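You operate a simulated robot arm through the tools that you are given. There is no shell and no other tool. Be economical: measure what you need, move in short steps, check, and stop when the job is done.

Carry out the task below with a simulated robot arm. There is one attempt and no reset: what you move stays moved.

TASK
Press the resume button two times. Then open the left computer drawer, take the ink cartridge that says "black" from there and put it on the desk left of the printer, then shut the drawer. Then shut the left computer cupboard door. Then open the right computer drawer, take the memory stick that says "WED" from there and put it on the mixing bench top, then shut the drawer. The order counts. Set down upright: ink cartridge.
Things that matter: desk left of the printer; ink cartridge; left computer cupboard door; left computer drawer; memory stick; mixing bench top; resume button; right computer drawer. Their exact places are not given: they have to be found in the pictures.

The check looks at the end state, three seconds after you hand in, the way a careful person would. Anything else that was tipped, shoved, dropped, spilled or broken makes it a failure.

THE ROBOT
A 7-joint arm with a two-finger parallel gripper on a trunk, on a base that drives. Base frame: it is fixed to the floor where the robot stands at the start and does not move with it; the origin is under the middle of the robot, x ahead of it, y to its left, z up. Lengths are in mm, angles in degrees, forces in N, time in s.
Its first joint turns from -115.0 to 115.0 degrees. Places, roughly: desk left of the printer (32x22 cm) [600, 460, 880]; ink cartridge [750, 0, 750]; left computer cupboard door [300, 0, 400]; left computer drawer [700, -100, 700]; memory stick [750, -500, 750]; mixing bench top [900, -2000, 900]; resume button [800, 0, 900]; right computer drawer [700, -400, 700]. Payload 3.91 kg.
The TCP is the grasp point between the finger pads, 30 mm short of the fingertips. In the tool frame z runs along the fingers and y along their closing line. The gripper opens to 110 mm. The fingers are 20 mm wide and 10 mm thick; the gripper's body (48 by 112 mm) begins 55 mm behind the TCP.
Orientation is told as [roll, pitch, yaw] about the base's x, y, z axes, in that order, counted from this pose: with the fingers straight down and closing along the base's y, the tool's x points along the base's -x, its y along +y and its z along -z.

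THE INTERFACE
- The arm moves only by the tool jog_arm. Its argument "targets" is a list of rows, each a list of 7 numbers: the turn, a rotation vector about the base's x, y, z in degrees, then the shift along the base's x, y, z in mm, then the opening, from 0 (shut) to 1 (fully open). In form: [[ax, ay, az, dx, dy, dz, grip], ...]. A call has 1 to 8 rows; each row shifts and turns the commanded pose from where the row before left it. Each row takes 0.2 s and may step no farther than 50 mm and 8.6 degrees from the row before; otherwise, or with a gripper value out of range, the whole call is refused. Where a pose cannot be reached the arm comes as near as it can. A force on the tool above 40 N (or 10 N above the force at the start of the call, whichever is more), or a blocked arm, ends the call early, and 0.2 s more pass. Each finger travels about 108 mm/s and halts on what it meets, pressing with about 32 N; the grip force reading is that of the motor and also rises with nothing between the fingers. The clock runs only during rows and for 0.2 s after the last one: add rows that do not move to give the fingers time. It gives the time, the measured TCP pose, the force on the tool (base axes), the opening and the grip force at its end, in the units of the frame above (readings bear some noise), with the torque about the TCP (base axes, N m) and any sound that the robot's microphone picked up.
- Cameras (640 x 400 px; columns grow to the right, rows downward): "scene" is now at [-6.3, 162.4, 1696.4]; the picture's right is [-0.06, -1.00, 0.00], its down [-0.91, 0.05, -0.41] and it looks along [0.41, -0.02, -0.91] (base axes); focal length 280 px, centre (320, 200). "wrist" rides on the gripper at [72, 17, -103] in the tool frame; the picture's right is [-0.23, 0.97, 0.00], its down [-0.76, -0.18, -0.62] and it looks along [-0.61, -0.14, 0.78] (tool axes); focal length 222 px, centre (320, 200).
- capture(camera): a new picture of that camera. The clock stands still meanwhile.
- slide_trunk(by): slides the trunk up (or, below 0, down) by that many mm; the arm and the scene camera ride with it, the base frame stays. It gives what a move gives, with no picture.
- drive_base(legs): drives the robot by 1 to 6 legs, each [ahead, turn to the left] in mm and degrees, along the robot's own axes; the way and the turn of a leg run together, so that a leg with both is an arc; at most 1500 mm and 180 degrees a leg. The arm and the cameras ride along, it lands a little off, and it stops where it bumps. It gives what a move gives.
- turn_head(pan, tilt): turns the head with the scene camera to pan (to the left, within 155 degrees either way) and tilt (down, from -29 to 69), counted from straight ahead of the robot. It gives what a move gives.
- pixel_to_xyz(camera, pixels): there is no depth. For up to 12 entries [column, row, z] of the newest picture of that camera ("zoom" is the newest enlarged one), the place [x, y] in the base frame at which the ray of that pixel passes the height z, good to about 3 mm, but the place of the scene camera against the robot may be out by one fixed shift of up to 25 mm in any direction. The clock stands still meanwhile.
- close_up(camera, box): a new picture of the part [left, top, right, bottom] of that camera's present view, enlarged. The clock stands still meanwhile.
- job_done(): hands the job in; it is judged then, once.

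Work in short steps. Measure before you move; look again where a grasp or a placing could have gone wrong, and mend it. You have 110 turns and 82 pictures in all, those below and enlarged ones among them. Open the gripper and draw the arm clear of the work before you hand the job in, unless the task says otherwise.

The tools are called after "Emit:" as a command line: name --pt "numbers of a row" for each row, then --argument value for the rest, lists and objects as JSON in quotes. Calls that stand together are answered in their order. jog_arm: Moves the arm, as the interface text tells. Its arguments: {"type":"object","properties":{"targets":{"type":"array"}},"required":["targets"]} The other tools are called the same way: slide_trunk (by) slides the trunk up or down; drive_base (legs) drives the base; turn_head (pan, tilt) turns the head that bears the scene camera; capture (camera) takes a picture; pixel_to_xyz (camera, pixels) gives the place at which the rays of pixels pass given heights; close_up (camera, box) takes an enlarged picture of a part of a camera's view; job_done () hands the job in.

At the start:

```text
clock: 0.0
ee_pos: [458.9, -159.5, 1147.7]
ee_rot: [0.1, 0.0, -0.6]
force: [0.4, -0.4, 0.3]
torque: [0.0, -0.02, 0.02]
finger_gap: 109.9
finger_force: 0.0
trunk travel left (down, up): [-825.0, 165.0]
robot x, y, heading: [2.2, -1.7, 0.0]
head pan, tilt: [-3.3, 65.8]
```

scene: 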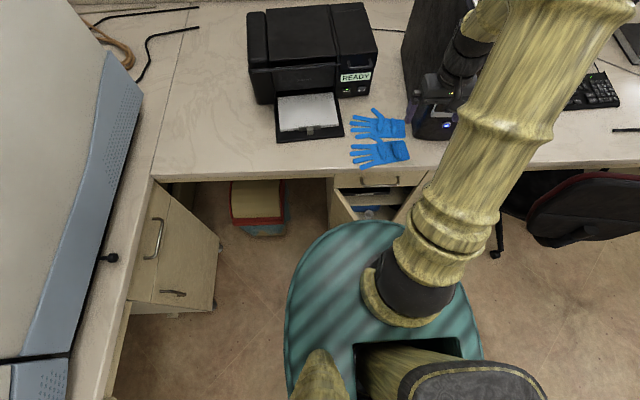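
wrist: 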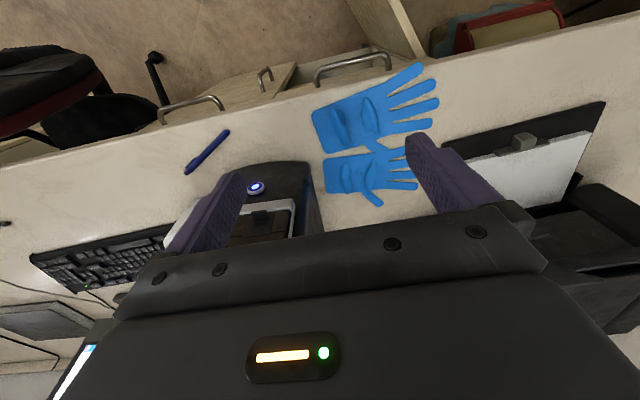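

The scene shows the printer at (312,50) with a READY display, and a drawer at (390,180). I look closer at the printer panel and at the drawer area.

Emit:
close_up --camera "scene" --box '[240, 0, 480, 150]'

Emit:
close_up --camera "scene" --box '[260, 130, 480, 260]'

```text
2.67 times, centred on (360, 75) of scene
```

zoom: 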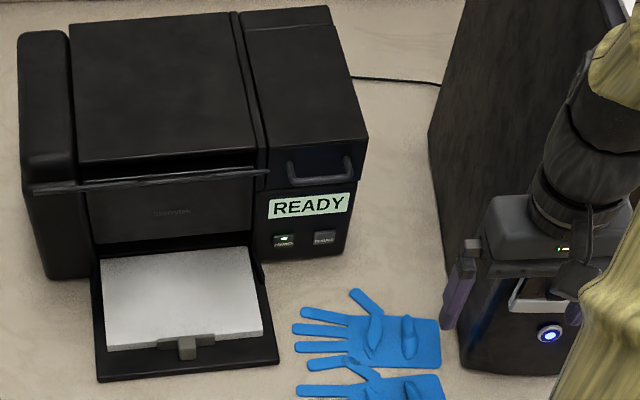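

```text
2.91 times, centred on (370, 195) of scene
```

zoom: 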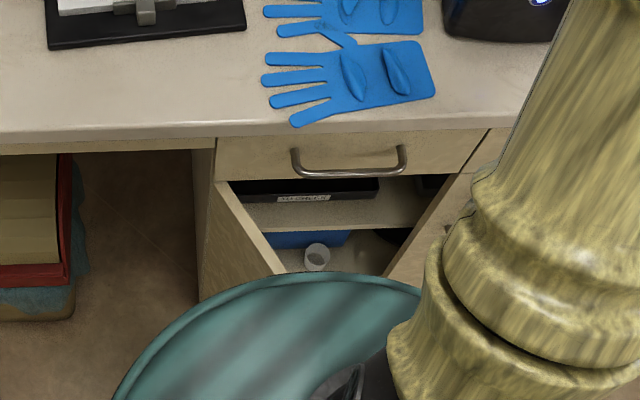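

Two buttons sit under the display. I zoom in to read them, and level the head to survey.

Emit:
close_up --camera "scene" --box '[335, 65, 383, 95]'

Emit:
turn_head --pan -40 --tilt 45

Emit:
capture --camera "scene"

```text
13.33 times, centred on (359, 80) of scene
```

zoom: 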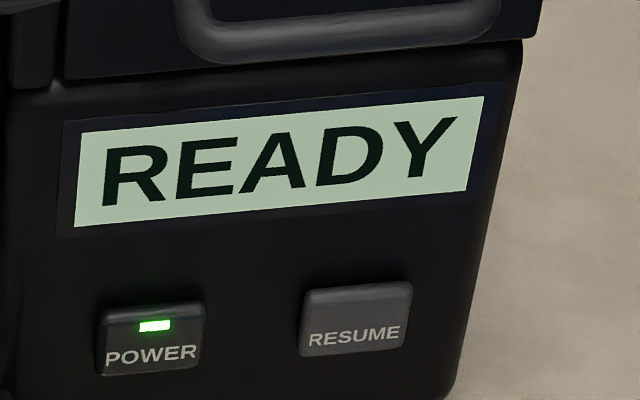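

```text
clock: 1.0
ee_pos: [458.8, -158.7, 1147.3]
ee_rot: [0.1, 0.0, -0.5]
force: [-0.1, 0.1, 0.7]
torque: [-0.02, 0.0, -0.01]
finger_gap: 110.1
finger_force: 0.0
trunk travel left (down, up): [-825.0, 165.0]
robot x, y, heading: [1.3, -2.9, -0.1]
head pan, tilt: [-40.0, 45.0]
```

```text
76 pictures are left
```

scene: 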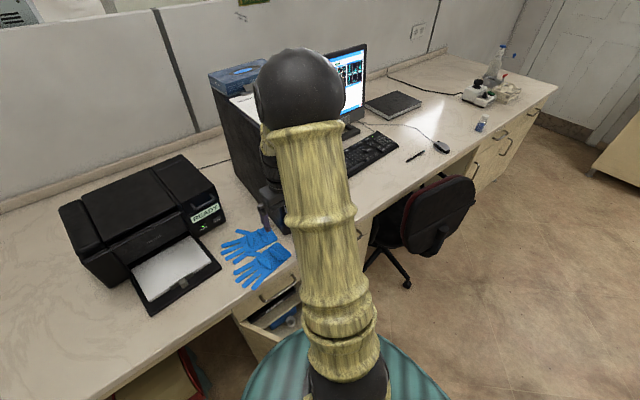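

The right-hand button is RESUME. I point the head at the printer to measure it from two trunk heights.

Emit:
turn_head --pan 5 --tilt 45

Emit:
capture --camera "scene"

Emit:
close_up --camera "scene" --box '[270, 100, 430, 200]'

```text
clock: 2.1
ee_pos: [459.6, -161.0, 1147.0]
ee_rot: [-0.1, 0.0, -0.4]
force: [-0.7, 0.3, 0.1]
torque: [0.0, 0.03, -0.02]
finger_gap: 110.1
finger_force: 0.0
trunk travel left (down, up): [-825.0, 165.0]
robot x, y, heading: [-0.1, 0.8, -0.1]
head pan, tilt: [5.0, 45.0]
```

```text
75 pictures are left
```

scene: 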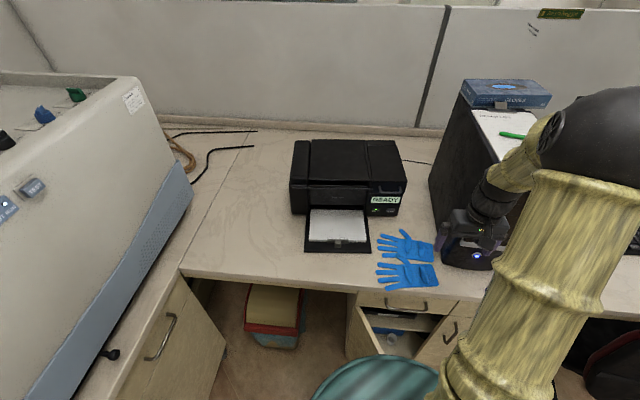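

```text
4.00 times, centred on (350, 150) of scene
```

zoom: 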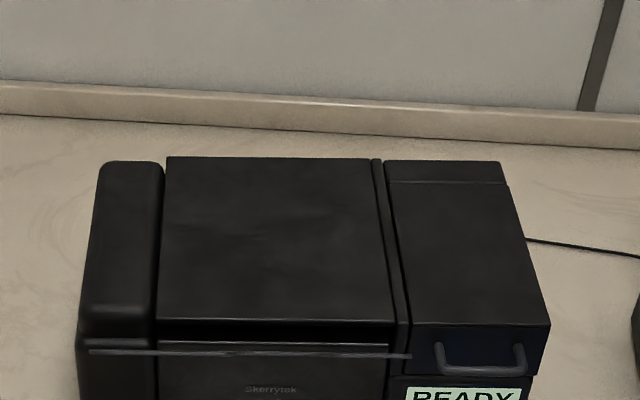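

I zoom in on the button panel at around (385,205).

Emit:
close_up --camera "scene" --box '[340, 180, 436, 240]'

Emit:
pixel_to_xyz --camera "scene" --pixels '[[406, 217, 699], [288, 214, 699], [307, 253, 699], [371, 252, 699], [442, 270, 699], [190, 275, 699], [430, 295, 699], [442, 118, 699]]'

```text
6.67 times, centred on (388, 210) of scene
```

zoom: 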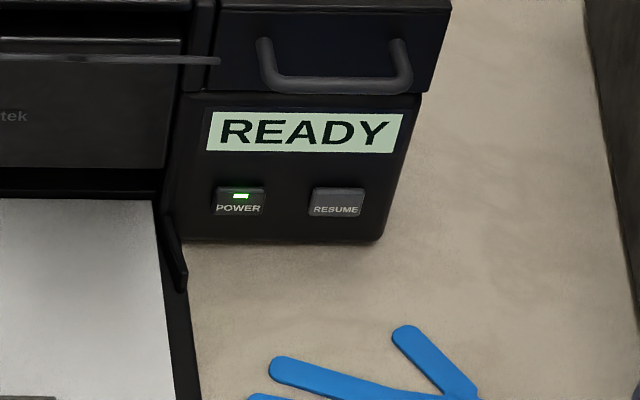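

```text
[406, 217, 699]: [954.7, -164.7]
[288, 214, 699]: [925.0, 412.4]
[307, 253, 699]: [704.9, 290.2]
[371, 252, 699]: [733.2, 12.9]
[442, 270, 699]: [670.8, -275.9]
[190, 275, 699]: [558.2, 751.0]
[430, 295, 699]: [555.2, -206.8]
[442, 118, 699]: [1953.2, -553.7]
```

The size of the printer at z=699 seems too large, so the desk height is uncertain. I raise the trunk for a parallax measurement.

Emit:
pixel_to_xyz --camera "zoom" --pixels '[[336, 203, 900], [336, 203, 800], [372, 242, 900], [372, 242, 800], [188, 290, 900], [188, 290, 800]]'

Emit:
slide_trunk --by 160

Emit:
capture --camera "scene"

```text
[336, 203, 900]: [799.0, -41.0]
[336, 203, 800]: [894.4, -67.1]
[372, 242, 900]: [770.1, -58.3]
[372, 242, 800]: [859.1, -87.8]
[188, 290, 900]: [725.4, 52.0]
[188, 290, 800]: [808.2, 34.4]
```

```text
clock: 4.0
ee_pos: [460.0, -160.1, 1307.3]
ee_rot: [0.0, 0.0, -0.4]
force: [0.1, 0.7, 0.9]
torque: [-0.01, 0.02, 0.0]
finger_gap: 110.1
finger_force: 0.1
trunk travel left (down, up): [-985.0, 5.0]
robot x, y, heading: [-0.3, 2.3, -0.2]
head pan, tilt: [5.0, 45.0]
```

```text
72 pictures are left
```

scene: 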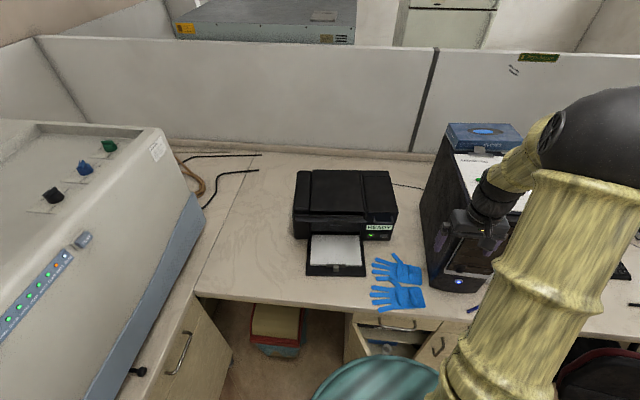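

I zoom on the same panel for precise pixels.

Emit:
close_up --camera "scene" --box '[332, 205, 428, 265]'

```text
6.67 times, centred on (380, 235) of scene
```

zoom: 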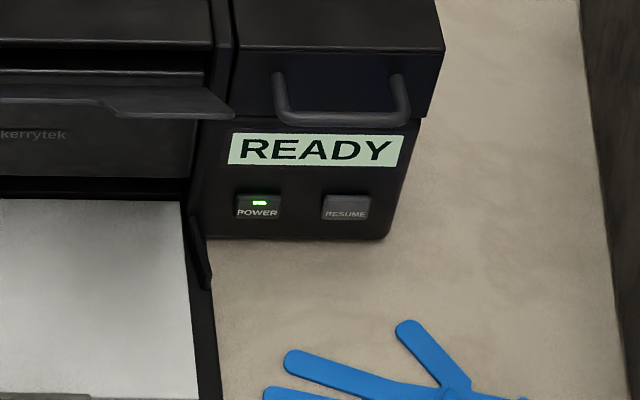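

Emit:
pixel_to_xyz --camera "zoom" --pixels '[[346, 208, 900], [346, 208, 800], [384, 239, 900], [384, 239, 800], [257, 207, 900], [257, 207, 800], [216, 400, 870], [216, 400, 800], [610, 240, 870]]'

Emit:
pixel_to_xyz --camera "scene" --pixels '[[396, 201, 870], [370, 317, 870], [295, 236, 870], [307, 276, 870], [365, 276, 870], [245, 230, 870], [203, 293, 870], [425, 305, 870], [415, 153, 870], [372, 303, 870]]'

```text
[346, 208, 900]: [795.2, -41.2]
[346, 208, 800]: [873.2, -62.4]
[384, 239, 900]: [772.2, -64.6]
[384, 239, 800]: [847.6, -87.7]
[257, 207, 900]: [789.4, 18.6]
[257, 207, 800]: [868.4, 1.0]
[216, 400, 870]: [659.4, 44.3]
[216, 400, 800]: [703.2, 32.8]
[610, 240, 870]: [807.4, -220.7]
```

```text
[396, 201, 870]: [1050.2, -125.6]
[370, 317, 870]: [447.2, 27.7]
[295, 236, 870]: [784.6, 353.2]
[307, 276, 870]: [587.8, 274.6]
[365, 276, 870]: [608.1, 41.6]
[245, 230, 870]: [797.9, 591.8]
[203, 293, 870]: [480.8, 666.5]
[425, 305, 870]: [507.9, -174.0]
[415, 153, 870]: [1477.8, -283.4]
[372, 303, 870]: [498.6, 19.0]
```

The parallax puts the desk at z≈880 and the RESUME button near (780,-38,915). I lower the trunk again and tilt the tool forward by 60° with fingers shut, moving away from the computer.

Emit:
slide_trunk --by -160

Emit:
jog_arm --pt "0 -7.5 0 0 15 0 0" --pt "0 -7.5 0 0 15 0 0" --pt "0 -7.5 0 0 15 0 0" --pt "0 -7.5 0 0 15 0 0" --pt "0 -7.5 0 0 15 0 0" --pt "0 -7.5 0 0 15 0 0" --pt "0 -7.5 0 0 15 0 0" --pt "0 -7.5 0 0 15 0 0"

Emit:
capture --camera "wrist"

Emit:
capture --camera "scene"

```text
clock: 5.8
ee_pos: [458.4, -158.3, 1147.8]
ee_rot: [0.0, 0.0, -0.5]
force: [-1.2, 0.1, 0.2]
torque: [0.05, 0.02, -0.01]
finger_gap: 110.1
finger_force: 0.0
trunk travel left (down, up): [-825.0, 165.0]
robot x, y, heading: [-1.5, 0.5, -0.1]
head pan, tilt: [5.0, 45.0]
```

```text
clock: 7.6
ee_pos: [514.7, -51.1, 1153.8]
ee_rot: [0.9, -60.0, -1.0]
force: [0.0, -0.6, -0.7]
torque: [0.02, -0.01, -0.01]
finger_gap: 0.0
finger_force: 32.1
out of reach, approached as far as the arm can: row 6, 7, 8
trunk travel left (down, up): [-825.0, 165.0]
robot x, y, heading: [0.7, -3.4, -0.1]
head pan, tilt: [5.0, 45.0]
```

```text
70 pictures are left
```

wrist: 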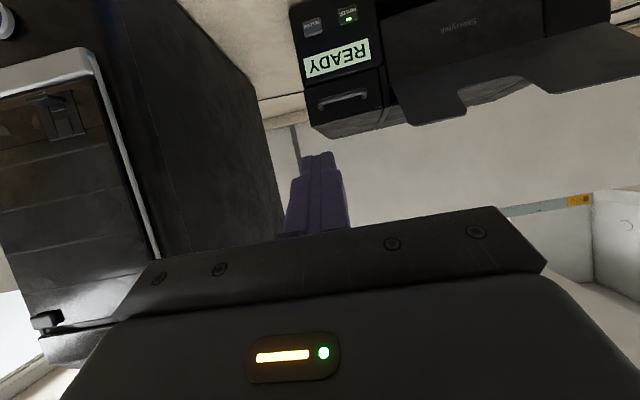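

```text
69 pictures are left
```

scene: 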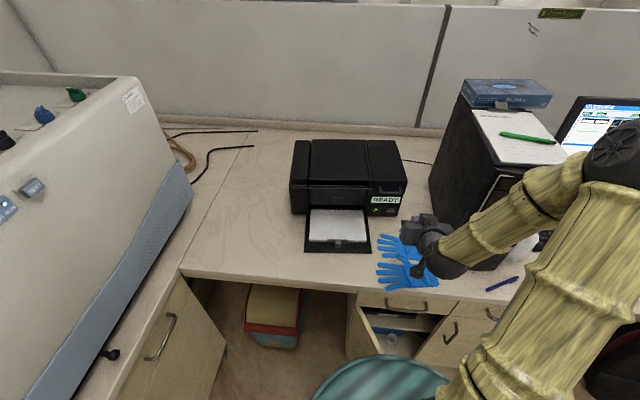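

The wrist sees RESUME upside down at (312,27). I take its rays, then advance toward a stand-off pose and look again.

Emit:
pixel_to_xyz --camera "wrist" --pixels '[[312, 27, 920], [312, 27, 900], [347, 16, 920], [347, 16, 900]]'

Emit:
jog_arm --pt "0 0 0 30 5 -35 0" --pt "0 0 0 30 5 -35 0" --pt "0 0 0 20 0 -40 0" --pt "0 0 0 20 0 -40 0" --pt "0 0 0 0 0 0 0"

Emit:
capture --camera "wrist"

Emit:
capture --camera "scene"

```text
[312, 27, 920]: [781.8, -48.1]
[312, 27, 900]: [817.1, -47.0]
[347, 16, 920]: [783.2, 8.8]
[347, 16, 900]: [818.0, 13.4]
```

```text
clock: 8.8
ee_pos: [613.1, -43.9, 1005.6]
ee_rot: [0.9, -60.0, -0.9]
force: [0.1, -0.4, -0.7]
torque: [0.01, -0.02, -0.03]
finger_gap: 0.1
finger_force: 31.4
trunk travel left (down, up): [-825.0, 165.0]
robot x, y, heading: [0.3, -0.7, -0.2]
head pan, tilt: [5.0, 45.0]
```

```text
68 pictures are left
```

wrist: 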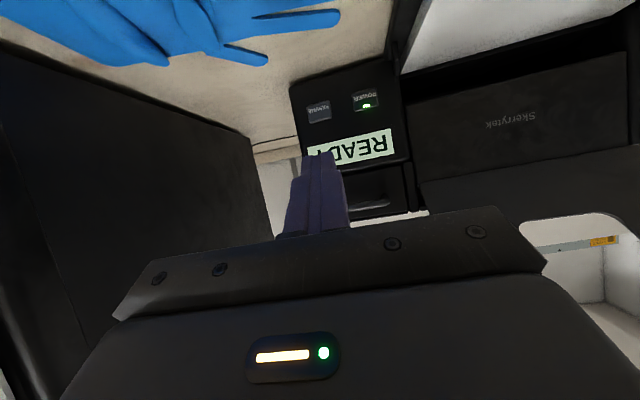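

```text
67 pictures are left
```

scene: 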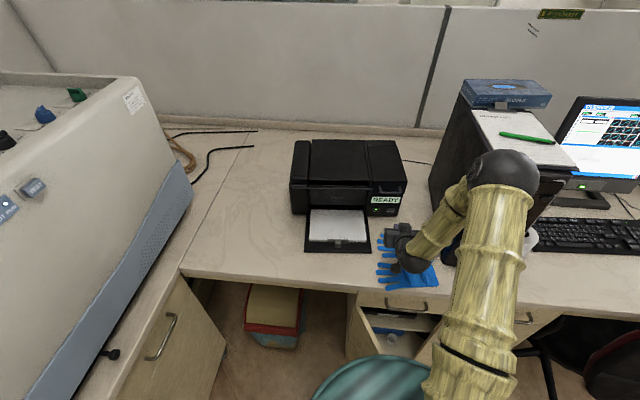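

RESUME is now at wrist (319,110); I take rays to triangulate.

Emit:
pixel_to_xyz --camera "wrist" --pixels '[[319, 110, 920], [319, 110, 940], [319, 110, 900], [365, 101, 920], [365, 101, 900], [304, 102, 920], [334, 118, 920]]'

Emit:
close_up --camera "wrist" --box '[270, 80, 430, 180]'

```text
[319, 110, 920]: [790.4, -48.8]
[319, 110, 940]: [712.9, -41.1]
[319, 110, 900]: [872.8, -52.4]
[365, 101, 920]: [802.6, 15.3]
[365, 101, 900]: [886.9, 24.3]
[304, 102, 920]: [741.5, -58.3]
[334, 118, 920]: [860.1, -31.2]
```

```text
4.00 times, centred on (350, 130) of wrist
```

zoom: 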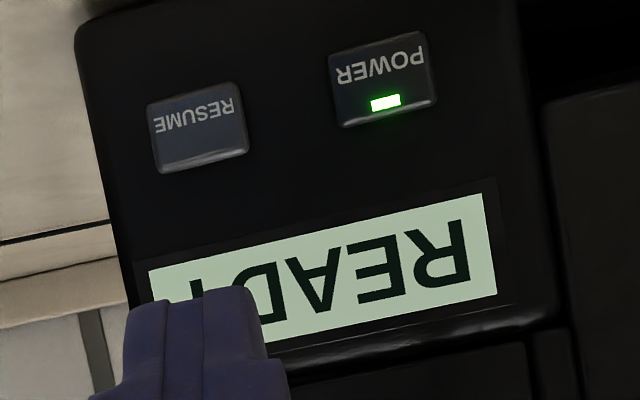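

Triangulated: RESUME ≈ (775,-47.5,924). I ease the tilt to 50° for more clearance over the gloves and move to a stand-off 40 mm before it.

Emit:
jog_arm --pt "0 5 0 25 -1 -20 0" --pt "0 5 0 25 -1 -20 0" --pt "0 0 0 25 -1 -20 0" --pt "0 0 0 15 0 -10 0" --pt "0 0 0 0 0 0 0"

Emit:
capture --camera "wrist"

Emit:
capture --camera "scene"

```text
clock: 10.0
ee_pos: [704.6, -45.1, 936.4]
ee_rot: [0.6, -49.9, -0.7]
force: [-0.2, -0.1, -0.4]
torque: [0.01, -0.03, -0.03]
finger_gap: 0.0
finger_force: 31.7
trunk travel left (down, up): [-825.0, 165.0]
robot x, y, heading: [-0.4, 0.3, -0.3]
head pan, tilt: [5.0, 45.0]
```

```text
65 pictures are left
```

wrist: 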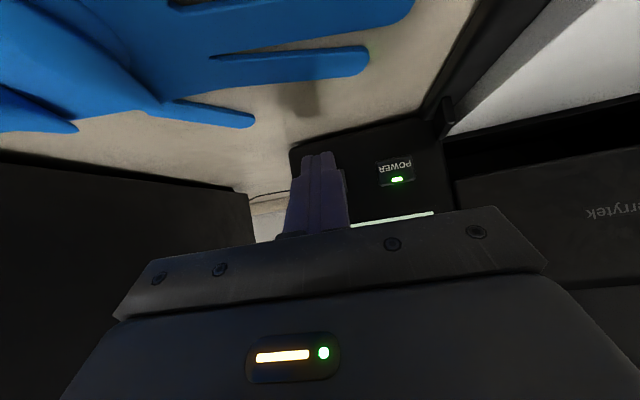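

```text
64 pictures are left
```

scene: 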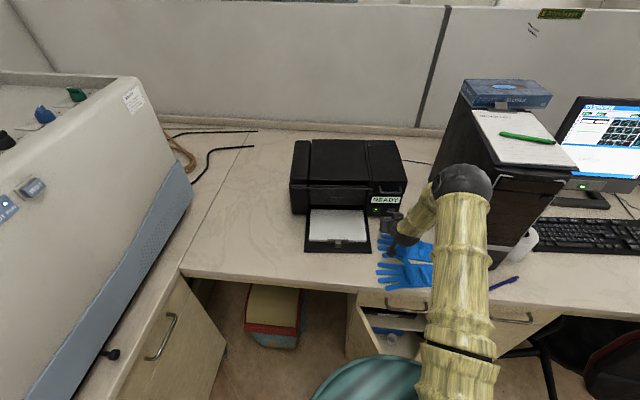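

The stand-off is reached and the fingers hide the button from the wrist, as expected when lined up. I advance 30 mm slowly and check.

Emit:
jog_arm --pt "0 0 0 10 -2 -1 0" --pt "0 0 0 10 0 0 0" --pt "0 0 0 8 0 0 0" --pt "0 0 0 0 0 0 0"

Emit:
close_up --camera "scene" --box '[356, 180, 420, 220]'

Emit:
close_up --camera "wrist" --box '[240, 120, 400, 220]'

```text
clock: 11.0
ee_pos: [731.7, -46.4, 934.8]
ee_rot: [0.5, -50.0, -0.7]
force: [0.9, 1.0, 0.5]
torque: [0.0, 0.0, 0.01]
finger_gap: 0.0
finger_force: 32.3
trunk travel left (down, up): [-825.0, 165.0]
robot x, y, heading: [-1.7, 0.8, 0.2]
head pan, tilt: [5.0, 45.0]
```

```text
10.00 times, centred on (388, 200) of scene
```

zoom: 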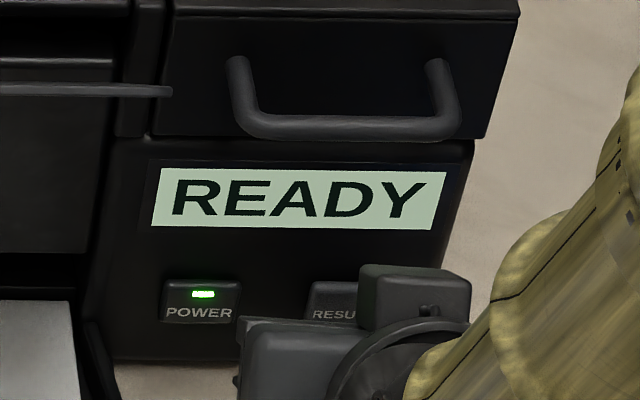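

```text
4.00 times, centred on (320, 170) of wrist
```

zoom: 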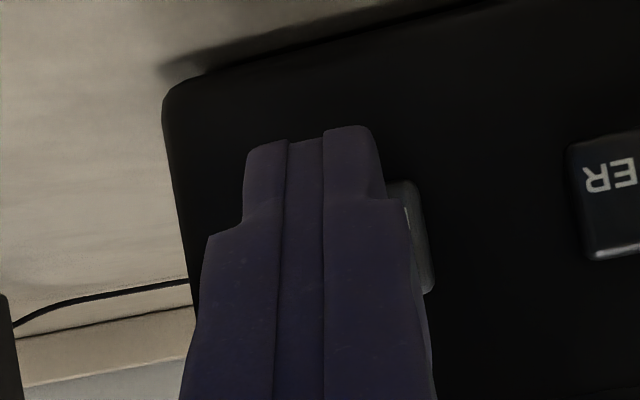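

The fingertip sits about 6 mm to the right (−y) of the button's centre. I shift +6 in y and advance in small steps.

Emit:
jog_arm --pt "0 0 0 0 6 0 0" --pt "0 0 0 5 0 0 0" --pt "0 0 0 3 0 0 0" --pt "0 0 0 3 0 0 0" --pt "0 0 0 2 0 0 0" --pt "0 0 0 0 0 0 0"

Emit:
close_up --camera "wrist" --box '[240, 120, 400, 220]'

```text
clock: 12.4
ee_pos: [745.4, -42.9, 934.0]
ee_rot: [0.6, -49.9, -0.7]
force: [-7.7, 0.6, -0.4]
torque: [0.04, 0.12, 0.05]
finger_gap: 0.1
finger_force: 31.6
trunk travel left (down, up): [-825.0, 165.0]
robot x, y, heading: [-0.7, -2.9, -0.1]
head pan, tilt: [5.0, 45.0]
heard: click
```

```text
4.00 times, centred on (320, 170) of wrist
```

zoom: 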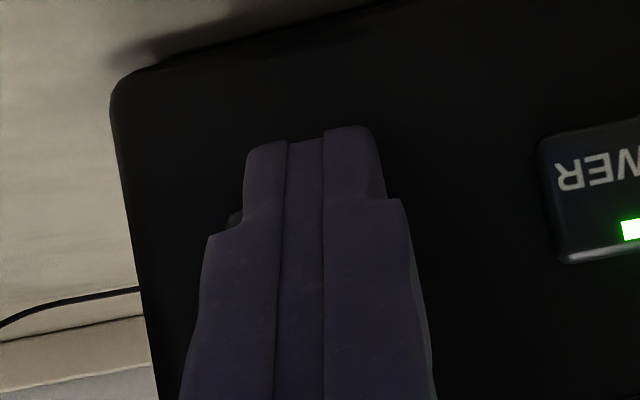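

A click at 7.7 N: the first press worked. I release by 15 mm and repeat the same stroke.

Emit:
jog_arm --pt "0 0 0 -15 0 0 0" --pt "0 0 0 0 0 0 0" --pt "0 0 0 0 0 0 0"

Emit:
jog_arm --pt "0 0 0 5 0 0 0" --pt "0 0 0 4 0 0 0" --pt "0 0 0 3 0 0 0" --pt "0 0 0 3 0 0 0" --pt "0 0 0 0 0 0 0"

Emit:
jog_arm --pt "0 0 0 -20 0 0 0" --pt "0 0 0 -20 0 0 0" --pt "0 0 0 0 0 0 0"

Emit:
close_up --camera "scene" --box '[340, 170, 436, 230]'

```text
clock: 13.2
ee_pos: [730.4, -41.7, 934.6]
ee_rot: [0.5, -50.1, -0.8]
force: [-0.1, -0.3, 0.9]
torque: [-0.03, 0.01, -0.06]
finger_gap: 0.0
finger_force: 32.0
trunk travel left (down, up): [-825.0, 165.0]
robot x, y, heading: [0.7, 5.7, -0.2]
head pan, tilt: [5.0, 45.0]
```

```text
clock: 14.4
ee_pos: [744.4, -40.7, 934.6]
ee_rot: [0.6, -49.9, -0.8]
force: [-7.0, 0.9, -0.1]
torque: [0.04, 0.08, 0.04]
finger_gap: 0.2
finger_force: 32.1
trunk travel left (down, up): [-825.0, 165.0]
robot x, y, heading: [-1.5, -3.1, -0.0]
head pan, tilt: [5.0, 45.0]
heard: click
```

```text
clock: 15.2
ee_pos: [705.4, -42.0, 934.1]
ee_rot: [0.5, -50.0, -0.7]
force: [0.3, -0.6, 0.7]
torque: [0.0, 0.01, -0.03]
finger_gap: 0.0
finger_force: 31.7
trunk travel left (down, up): [-825.0, 165.0]
robot x, y, heading: [0.0, -0.2, 0.2]
head pan, tilt: [5.0, 45.0]
```

```text
6.67 times, centred on (388, 200) of scene
```

zoom: 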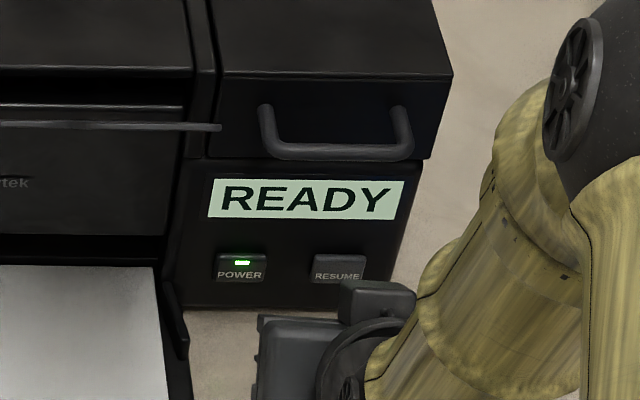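

Both presses clicked. Now I back the arm out along the way it came and look at the drawers.

Emit:
jog_arm --pt "0 0 0 -30 0 25 0" --pt "0 0 0 -30 0 25 0" --pt "0 0 0 -35 0 30 0" --pt "0 0 0 -35 0 40 0" --pt "0 0 0 -35 0 30 0" --pt "0 0 0 -30 0 30 0" --pt "0 0 0 0 0 0 0"

Emit:
turn_head --pan -15 --tilt 60

Emit:
capture --camera "scene"

Emit:
turn_head --pan 130 --tilt 40

Emit:
capture --camera "scene"

Emit:
turn_head --pan -130 --tilt 40

Emit:
capture --camera "scene"

```text
refused: row 4 steps farther than a row can; nothing moved
```

```text
clock: 16.0
ee_pos: [705.9, -42.6, 934.9]
ee_rot: [0.6, -50.0, -0.7]
force: [-0.6, -0.5, 0.4]
torque: [0.0, 0.0, 0.01]
finger_gap: 0.2
finger_force: 32.3
trunk travel left (down, up): [-825.0, 165.0]
robot x, y, heading: [2.0, -0.0, -0.1]
head pan, tilt: [-15.0, 60.0]
```

```text
59 pictures are left
```

scene: 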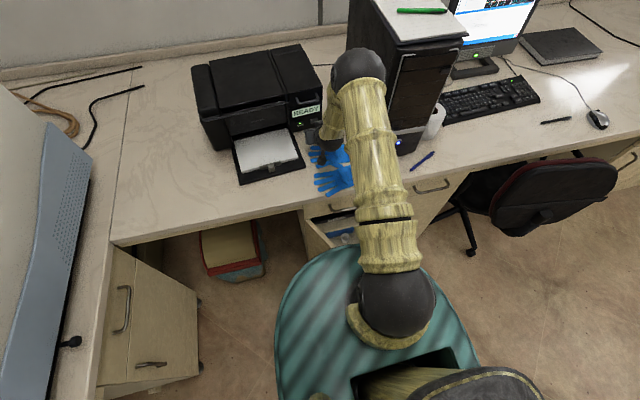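

```text
clock: 18.3
ee_pos: [705.7, -42.4, 934.1]
ee_rot: [0.6, -50.1, -0.8]
force: [0.1, -0.5, 0.3]
torque: [0.01, -0.04, -0.01]
finger_gap: 0.4
finger_force: 32.1
trunk travel left (down, up): [-825.0, 165.0]
robot x, y, heading: [-0.0, -3.2, 0.1]
head pan, tilt: [130.0, 40.0]
```

```text
58 pictures are left
```

scene: 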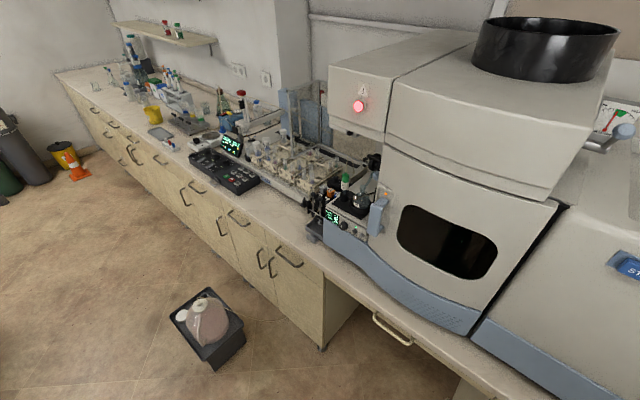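

```text
clock: 22.0
ee_pos: [706.9, -43.0, 934.2]
ee_rot: [0.5, -50.1, -0.7]
force: [0.2, -0.1, 0.0]
torque: [-0.02, 0.03, 0.01]
finger_gap: 0.0
finger_force: 32.0
trunk travel left (down, up): [-825.0, 165.0]
robot x, y, heading: [-1.4, 0.5, 0.2]
head pan, tilt: [-130.0, 40.0]
```

```text
57 pictures are left
```

scene: 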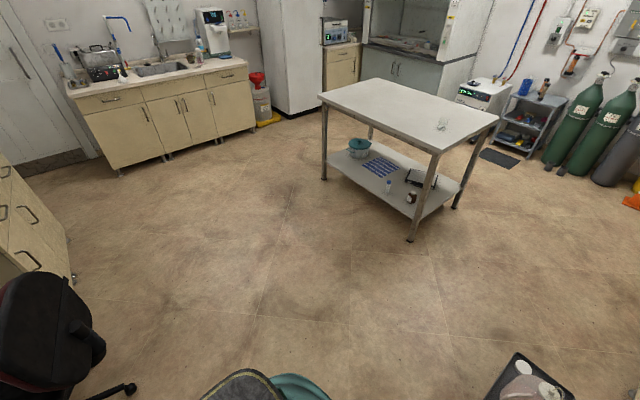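

The floor behind the robot is free. I retreat the arm with corrected steps and look at the drawer front.

Emit:
jog_arm --pt "0 0 0 -30 0 25 0" --pt "0 0 0 -30 0 25 0" --pt "0 0 0 -35 0 30 0" --pt "0 0 0 -35 0 35 0" --pt "0 0 0 -35 0 30 0" --pt "0 0 0 -30 0 30 0" --pt "0 0 0 0 0 0 0"

Emit:
drive_base --legs '[[-350, 0]]'

Emit:
turn_head --pan -15 --tilt 45

Emit:
capture --camera "scene"

```text
clock: 23.6
ee_pos: [510.9, -42.2, 1109.1]
ee_rot: [0.6, -49.9, -0.7]
force: [0.1, 0.0, 0.7]
torque: [0.0, 0.04, -0.01]
finger_gap: 0.0
finger_force: 31.9
trunk travel left (down, up): [-825.0, 165.0]
robot x, y, heading: [-1.8, -0.0, -0.1]
head pan, tilt: [-130.0, 40.0]
```

```text
clock: 25.8
ee_pos: [158.2, -42.3, 1110.1]
ee_rot: [0.6, -50.1, -0.6]
force: [-0.1, -0.6, 0.0]
torque: [0.03, -0.01, 0.01]
finger_gap: 0.1
finger_force: 31.6
trunk travel left (down, up): [-825.0, 165.0]
robot x, y, heading: [-352.3, -3.5, 0.1]
head pan, tilt: [-130.0, 40.0]
```

```text
clock: 27.8
ee_pos: [159.9, -41.8, 1108.8]
ee_rot: [0.6, -49.9, -0.6]
force: [0.1, 1.1, 0.0]
torque: [-0.02, 0.0, 0.06]
finger_gap: 0.1
finger_force: 32.0
trunk travel left (down, up): [-825.0, 165.0]
robot x, y, heading: [-349.8, 0.1, 0.1]
head pan, tilt: [-15.0, 45.0]
```

```text
56 pictures are left
```

scene: 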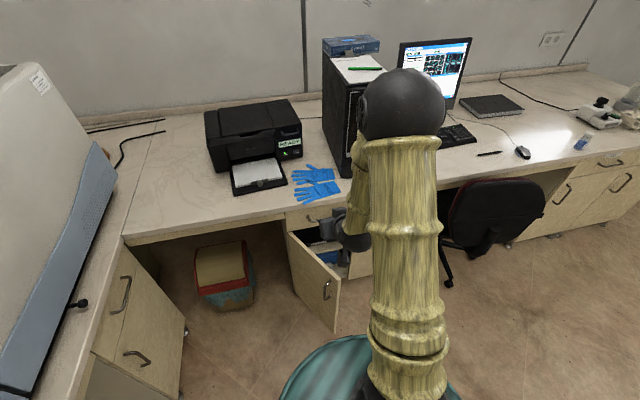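

I take positions of the drawer handle (308,220), door corners and drawer front assuming sensible heights, and a close-up of it.

Emit:
pixel_to_xyz --camera "scene" --pixels '[[290, 235, 760], [340, 277, 760], [308, 222, 810], [287, 215, 860], [290, 208, 880], [327, 290, 700], [131, 237, 880], [460, 183, 880]]'

Emit:
close_up --camera "scene" --box '[270, 190, 382, 260]'

Emit:
capture --camera "wrist"

```text
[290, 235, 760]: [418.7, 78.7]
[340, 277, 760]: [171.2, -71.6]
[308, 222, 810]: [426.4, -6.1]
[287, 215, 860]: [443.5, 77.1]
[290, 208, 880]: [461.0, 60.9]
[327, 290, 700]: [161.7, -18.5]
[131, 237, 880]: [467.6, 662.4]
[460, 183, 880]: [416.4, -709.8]
```

```text
5.71 times, centred on (326, 225) of scene
```

zoom: 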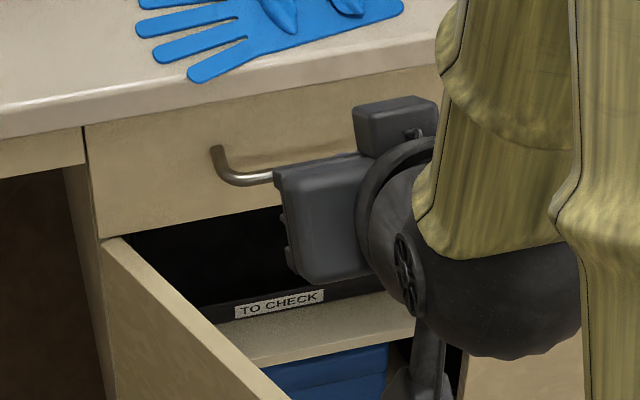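

```text
54 pictures are left
```

wrist: 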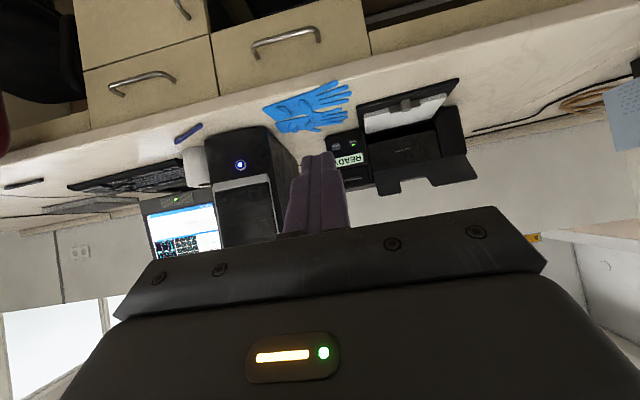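

The wrist sees the left drawer's handle between (255,50) and (318,35). I take rays, then lower the trunk 220 mm for a second view.

Emit:
pixel_to_xyz --camera "wrist" --pixels '[[318, 38, 810], [318, 38, 830], [256, 52, 810], [256, 52, 830], [216, 37, 860], [368, 5, 860], [110, 88, 810], [110, 88, 830], [172, 78, 810], [172, 78, 830]]'

Emit:
slide_trunk --by -220

Emit:
capture --camera "wrist"

```text
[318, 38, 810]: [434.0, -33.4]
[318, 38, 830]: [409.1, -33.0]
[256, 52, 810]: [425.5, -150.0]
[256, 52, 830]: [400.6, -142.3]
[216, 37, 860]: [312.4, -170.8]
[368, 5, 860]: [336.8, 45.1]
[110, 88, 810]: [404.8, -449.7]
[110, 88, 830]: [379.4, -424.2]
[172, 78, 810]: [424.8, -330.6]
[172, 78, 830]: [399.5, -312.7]
```

```text
clock: 30.1
ee_pos: [158.6, -42.0, 891.0]
ee_rot: [0.5, -50.0, -0.6]
force: [0.1, 1.1, -0.2]
torque: [-0.01, 0.04, -0.01]
finger_gap: 0.1
finger_force: 32.3
trunk travel left (down, up): [-605.0, 385.0]
robot x, y, heading: [-349.3, -2.5, 0.2]
head pan, tilt: [-15.0, 45.0]
```

```text
53 pictures are left
```

wrist: 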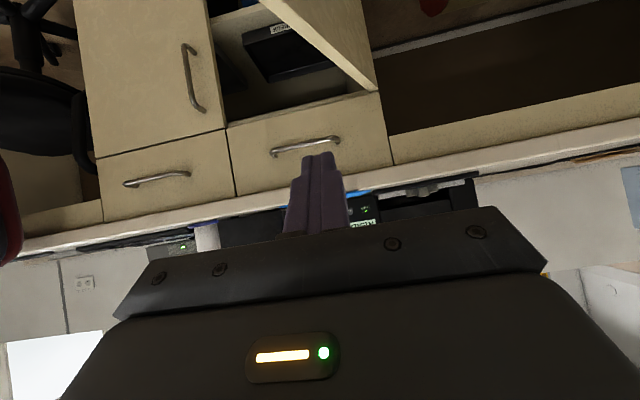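

The layout is clear now: left drawer over the open door, right drawer over a closed door. I take rays of the handle ends (273,153),(338,139) and edges.

Emit:
pixel_to_xyz --camera "wrist" --pixels '[[338, 140, 810], [338, 140, 830], [273, 153, 810], [273, 153, 830], [126, 184, 810], [126, 184, 830], [189, 173, 810], [189, 173, 830], [390, 166, 850], [228, 128, 760], [377, 91, 760], [225, 129, 760]]'

Emit:
close_up --camera "wrist" --box '[200, 60, 420, 200]'

```text
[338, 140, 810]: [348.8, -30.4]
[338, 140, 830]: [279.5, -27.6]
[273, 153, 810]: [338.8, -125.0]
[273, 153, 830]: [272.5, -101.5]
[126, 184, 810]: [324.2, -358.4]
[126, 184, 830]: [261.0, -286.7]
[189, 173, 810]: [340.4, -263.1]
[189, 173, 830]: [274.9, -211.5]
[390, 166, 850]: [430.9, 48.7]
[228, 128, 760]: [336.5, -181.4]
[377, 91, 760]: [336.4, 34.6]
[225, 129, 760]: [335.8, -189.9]
```

```text
2.86 times, centred on (310, 130) of wrist
```

zoom: 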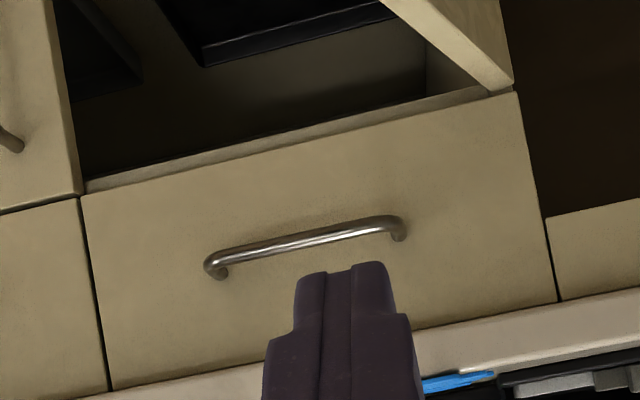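

Triangulated: left handle bar from y≈-34 to -170 at x≈480, z≈770; right handle y≈-368 to -504. I turn the tool horizontal, then roll it so the fingers close vertically round the bar.

Emit:
jog_arm --pt "0 -8 0 25 -8 0 0.5" --pt "0 -8 0 25 -8 0 0.5" --pt "0 -8 0 25 -8 0 0.5" --pt "0 -8 0 25 -8 0 0.5" --pt "0 -8 0 25 -8 0 0.5" --pt "8.5 0 0 0 -5 0 0.5" --pt "8.5 0 0 0 -5 0 0.5" --pt "8.5 0 0 0 -5 0 0.5"

Emit:
jog_arm --pt "8.2 0 0 5 0 0 0.5" --pt "8.2 0 0 5 0 0 0.5" --pt "8.2 0 0 5 0 0 0.5" --pt "8.2 0 0 5 0 0 0.5" --pt "8.2 0 0 5 0 0 0.5" --pt "8.2 0 0 5 0 0 0.5" --pt "8.2 0 0 5 0 0 0.5" --pt "7.1 0 0 5 0 0 0.5"

Emit:
capture --camera "wrist"

Emit:
capture --camera "scene"

```text
clock: 31.9
ee_pos: [282.8, -97.9, 888.1]
ee_rot: [89.9, -63.8, -90.0]
force: [-0.3, 0.1, -0.4]
torque: [0.02, 0.0, 0.01]
finger_gap: 55.3
finger_force: 0.0
trunk travel left (down, up): [-605.0, 385.0]
robot x, y, heading: [-352.9, -1.1, -0.1]
head pan, tilt: [-15.0, 45.0]
```

```text
clock: 33.7
ee_pos: [324.6, -96.3, 889.5]
ee_rot: [90.1, 0.6, -90.0]
force: [0.4, 0.4, -0.5]
torque: [0.01, 0.02, -0.01]
finger_gap: 54.8
finger_force: 0.0
trunk travel left (down, up): [-605.0, 385.0]
robot x, y, heading: [-349.8, -0.0, 0.4]
head pan, tilt: [-15.0, 45.0]
```

```text
51 pictures are left
```

wrist: 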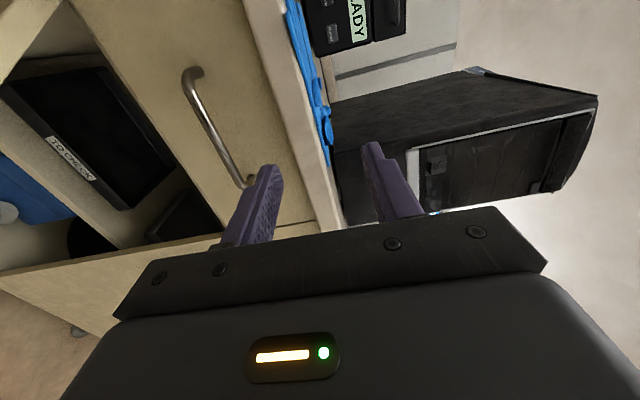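

```text
50 pictures are left
```

scene: 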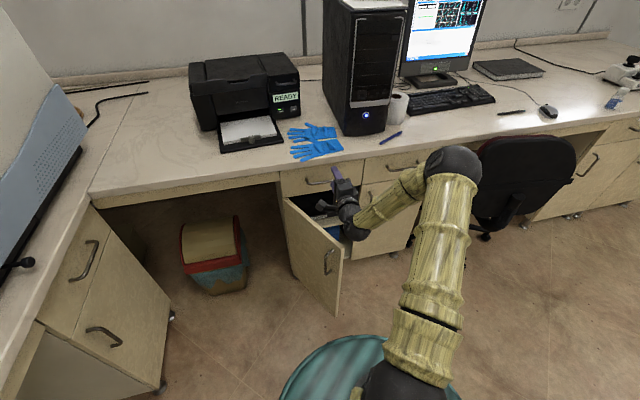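

The tool is horizontal with fingers closing vertically. I descend to z≈770 and look for height alignment.

Emit:
jog_arm --pt "0 0 0 10 0 -40 0.5" --pt "0 0 0 20 0 -40 0.5" --pt "0 0 0 30 0 -38 0.5" --pt "0 0 0 0 0 0 0.5"

Emit:
capture --camera "wrist"

Emit:
pixel_to_xyz --camera "wrist" --pixels '[[320, 100, 780], [320, 100, 760]]'

```text
clock: 34.7
ee_pos: [384.8, -95.4, 769.9]
ee_rot: [90.0, 0.4, -90.0]
force: [0.5, 0.5, 0.0]
torque: [-0.01, -0.02, 0.02]
finger_gap: 54.9
finger_force: 0.1
trunk travel left (down, up): [-605.0, 385.0]
robot x, y, heading: [-353.4, -1.2, 0.1]
head pan, tilt: [-15.0, 45.0]
```

```text
49 pictures are left
```

wrist: 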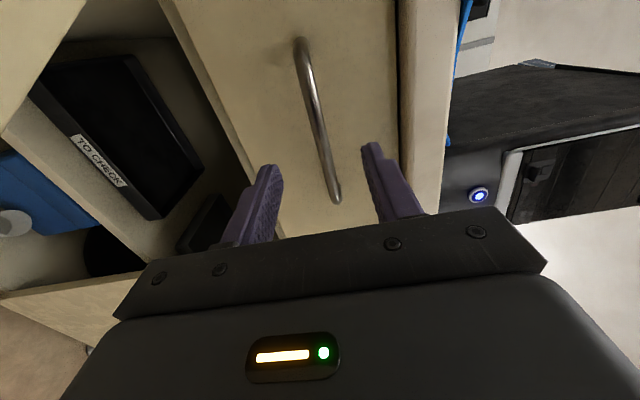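

```text
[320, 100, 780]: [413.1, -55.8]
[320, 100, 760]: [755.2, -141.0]
```

The bar lies between the fingers. I advance 75 mm and check the view before closing.

Emit:
jog_arm --pt "0 0 0 25 -5 0 0.5" --pt "0 0 0 25 0 0 0.5" --pt "0 0 0 15 0 0 0.5" --pt "0 0 0 10 0 0 0.5" --pt "0 0 0 0 0 0 0.5"

Emit:
capture --camera "wrist"

```text
clock: 35.9
ee_pos: [459.4, -100.6, 771.4]
ee_rot: [90.0, 0.4, -90.1]
force: [-0.2, 0.2, -0.1]
torque: [0.0, -0.01, 0.0]
finger_gap: 55.0
finger_force: 0.0
trunk travel left (down, up): [-605.0, 385.0]
robot x, y, heading: [-349.5, -1.1, 0.1]
head pan, tilt: [-15.0, 45.0]
```

```text
48 pictures are left
```

wrist: 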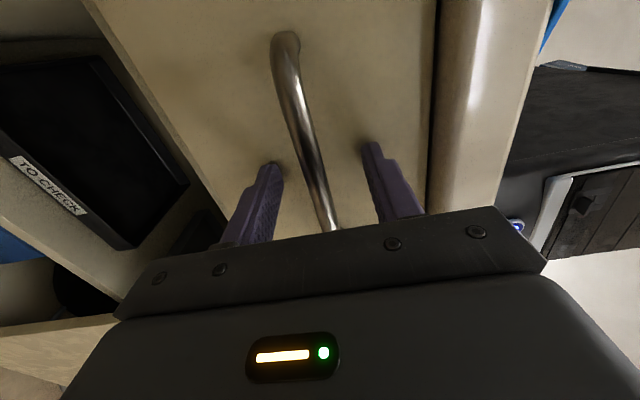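

The bar is between the pads, tips close to the front. I close the gripper.

Emit:
jog_arm --pt "0 0 0 0 0 0 0.3" --pt "0 0 0 0 0 0 0.1" --pt "0 0 0 0 0 0 0" --pt "0 0 0 0 0 0 0"

Emit:
jog_arm --pt "0 0 0 -15 0 0 0" --pt "0 0 0 -20 0 0 0" --pt "0 0 0 -20 0 0 0" --pt "0 0 0 0 0 0 0"

Emit:
capture --camera "wrist"

```text
clock: 36.9
ee_pos: [459.7, -100.7, 772.1]
ee_rot: [90.1, 0.5, -90.1]
force: [0.3, -0.6, 0.4]
torque: [-0.44, -0.01, -0.02]
finger_gap: 11.5
finger_force: 45.6
trunk travel left (down, up): [-605.0, 385.0]
robot x, y, heading: [-350.2, 0.5, 0.2]
head pan, tilt: [-15.0, 45.0]
```

```text
clock: 37.9
ee_pos: [404.1, -99.7, 772.4]
ee_rot: [89.9, 0.5, -89.9]
force: [-0.8, 7.4, -1.5]
torque: [-0.33, -0.01, -0.31]
finger_gap: 11.3
finger_force: 45.1
trunk travel left (down, up): [-605.0, 385.0]
robot x, y, heading: [-354.7, -0.2, -0.1]
head pan, tilt: [-15.0, 45.0]
```

```text
47 pictures are left
```

wrist: 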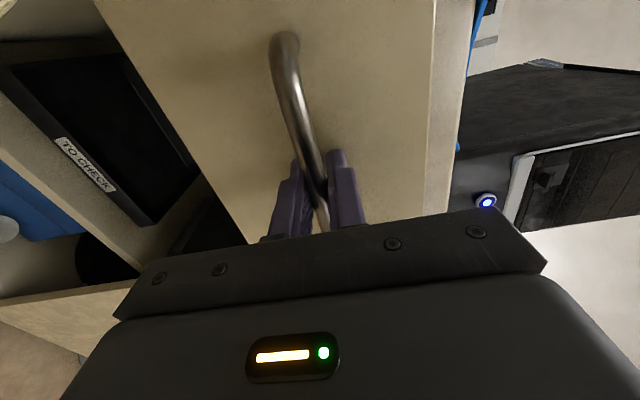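

The drawer follows. I keep hold and drive the base straight back 230 mm to open it further.

Emit:
drive_base --legs '[[-230, 0]]'

Emit:
capture --camera "scene"

```text
clock: 39.6
ee_pos: [173.0, -99.3, 770.7]
ee_rot: [90.1, 0.2, -89.8]
force: [1.0, 34.4, -3.9]
torque: [-0.4, 0.01, -0.14]
finger_gap: 11.1
finger_force: 45.2
trunk travel left (down, up): [-605.0, 385.0]
robot x, y, heading: [-583.7, -2.8, 0.1]
head pan, tilt: [-15.0, 45.0]
```

```text
46 pictures are left
```

scene: 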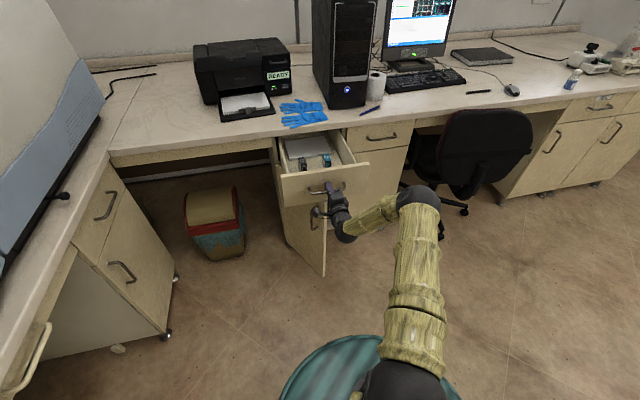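

The drawer is open by about 285 mm and shows small items inside. I take a close-up and release the handle.

Emit:
close_up --camera "scene" --box '[265, 125, 377, 195]'

Emit:
pixel_to_xyz --camera "zoom" --pixels '[[218, 218, 760], [356, 208, 760], [218, 218, 720], [356, 208, 720], [85, 310, 840], [590, 245, 840]]'

Emit:
jog_arm --pt "0 0 0 0 0 0 0.3" --pt "0 0 0 0 0 0 0.5" --pt "0 0 0 -20 0 0 0.5" --pt "0 0 0 -30 0 0 0.5" --pt "0 0 0 0 0 0 0.5"

```text
5.71 times, centred on (321, 160) of scene
```

zoom: 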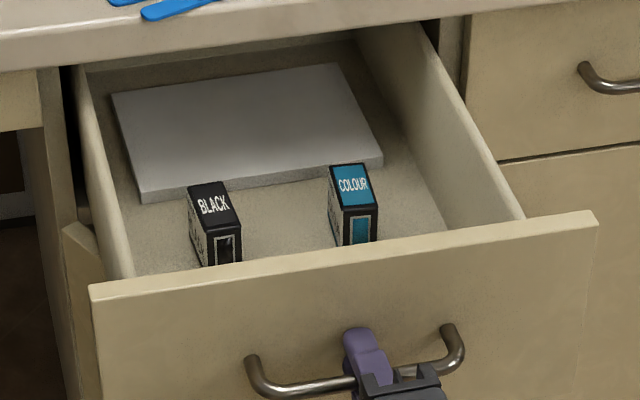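

```text
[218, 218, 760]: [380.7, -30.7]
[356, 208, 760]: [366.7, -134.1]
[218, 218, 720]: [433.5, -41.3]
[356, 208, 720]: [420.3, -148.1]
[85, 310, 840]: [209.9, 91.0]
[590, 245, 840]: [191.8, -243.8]
```

```text
clock: 40.8
ee_pos: [123.1, -101.4, 773.3]
ee_rot: [89.9, 0.4, -89.7]
force: [0.0, 0.6, 0.1]
torque: [0.0, 0.03, 0.0]
finger_gap: 55.3
finger_force: 0.0
trunk travel left (down, up): [-605.0, 385.0]
robot x, y, heading: [-583.2, -2.9, 0.4]
head pan, tilt: [-15.0, 45.0]
```

BLACK stands upright in the drawer near (405,-35), COLOUR near (400,-140). I raise the trunk, and turn the tool to point down (a 120° turn about (-1,1,1)) while drawing it in.

Emit:
slide_trunk --by 260

Emit:
jog_arm --pt "-4.62 4.62 4.62 -9 4 0 0.5" --pt "-4.62 4.62 4.62 -9 4 0 0.5" --pt "-4.62 4.62 4.62 -9 4 0 0.5" --pt "-4.62 4.62 4.62 -9 4 0 0.5" --pt "-4.62 4.62 4.62 -9 4 0 0.5" --pt "-4.62 4.62 4.62 -9 4 0 0.5" --pt "-4.62 4.62 4.62 -9 4 0 0.5" --pt "-4.62 4.62 4.62 -9 4 0 0.5"

Emit:
jog_arm --pt "-4.62 4.62 4.62 -9 4 0 0.5" --pt "-4.62 4.62 4.62 -9 4 0 0.5" --pt "-4.62 4.62 4.62 -9 4 0 0.5" --pt "-4.62 4.62 4.62 -9 4 0 0.5" --pt "-4.62 4.62 4.62 -9 4 0 0.5" --pt "-4.62 4.62 4.62 -9 4 0 0.5" --pt "-4.62 4.62 4.62 -9 4 0 0.5"

```text
clock: 43.5
ee_pos: [123.3, -101.4, 1031.9]
ee_rot: [90.0, 0.3, -89.8]
force: [-1.5, 0.9, -0.4]
torque: [-0.03, -0.03, 0.02]
finger_gap: 54.9
finger_force: 0.0
trunk travel left (down, up): [-865.0, 125.0]
robot x, y, heading: [-581.9, -5.6, 0.2]
head pan, tilt: [-15.0, 45.0]
```

```text
clock: 45.3
ee_pos: [50.8, -68.7, 1031.8]
ee_rot: [41.5, -18.8, -41.7]
force: [-0.1, 0.4, 0.1]
torque: [0.02, -0.02, -0.01]
finger_gap: 54.9
finger_force: 0.0
trunk travel left (down, up): [-865.0, 125.0]
robot x, y, heading: [-578.7, -3.0, 0.2]
head pan, tilt: [-15.0, 45.0]
```

```text
clock: 46.9
ee_pos: [-11.3, -39.5, 1031.1]
ee_rot: [-0.1, 0.3, -0.3]
force: [0.0, 0.4, 0.1]
torque: [0.0, -0.04, 0.0]
finger_gap: 54.9
finger_force: 0.1
trunk travel left (down, up): [-865.0, 125.0]
robot x, y, heading: [-579.4, -1.4, 0.2]
head pan, tilt: [-15.0, 45.0]
```

The tool points down. I drive ahead 330 mm and look into the drawer with the wrist camera.

Emit:
drive_base --legs '[[330, 0]]'

Emit:
capture --camera "wrist"

Emit:
pixel_to_xyz --camera "wrist" --pixels '[[320, 100, 760]]'

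```text
clock: 49.1
ee_pos: [320.6, -39.8, 1031.5]
ee_rot: [0.0, 0.3, -0.5]
force: [0.1, -0.2, 0.1]
torque: [0.0, 0.01, 0.01]
finger_gap: 55.0
finger_force: 0.1
trunk travel left (down, up): [-865.0, 125.0]
robot x, y, heading: [-250.3, -1.0, 0.1]
head pan, tilt: [-15.0, 45.0]
```

```text
44 pictures are left
```

wrist: 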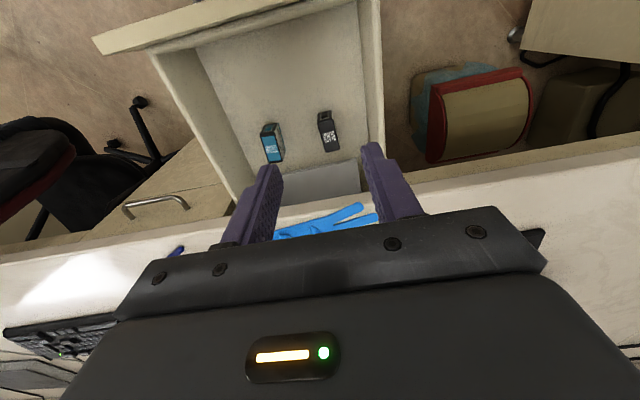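

```text
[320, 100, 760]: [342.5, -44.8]
```

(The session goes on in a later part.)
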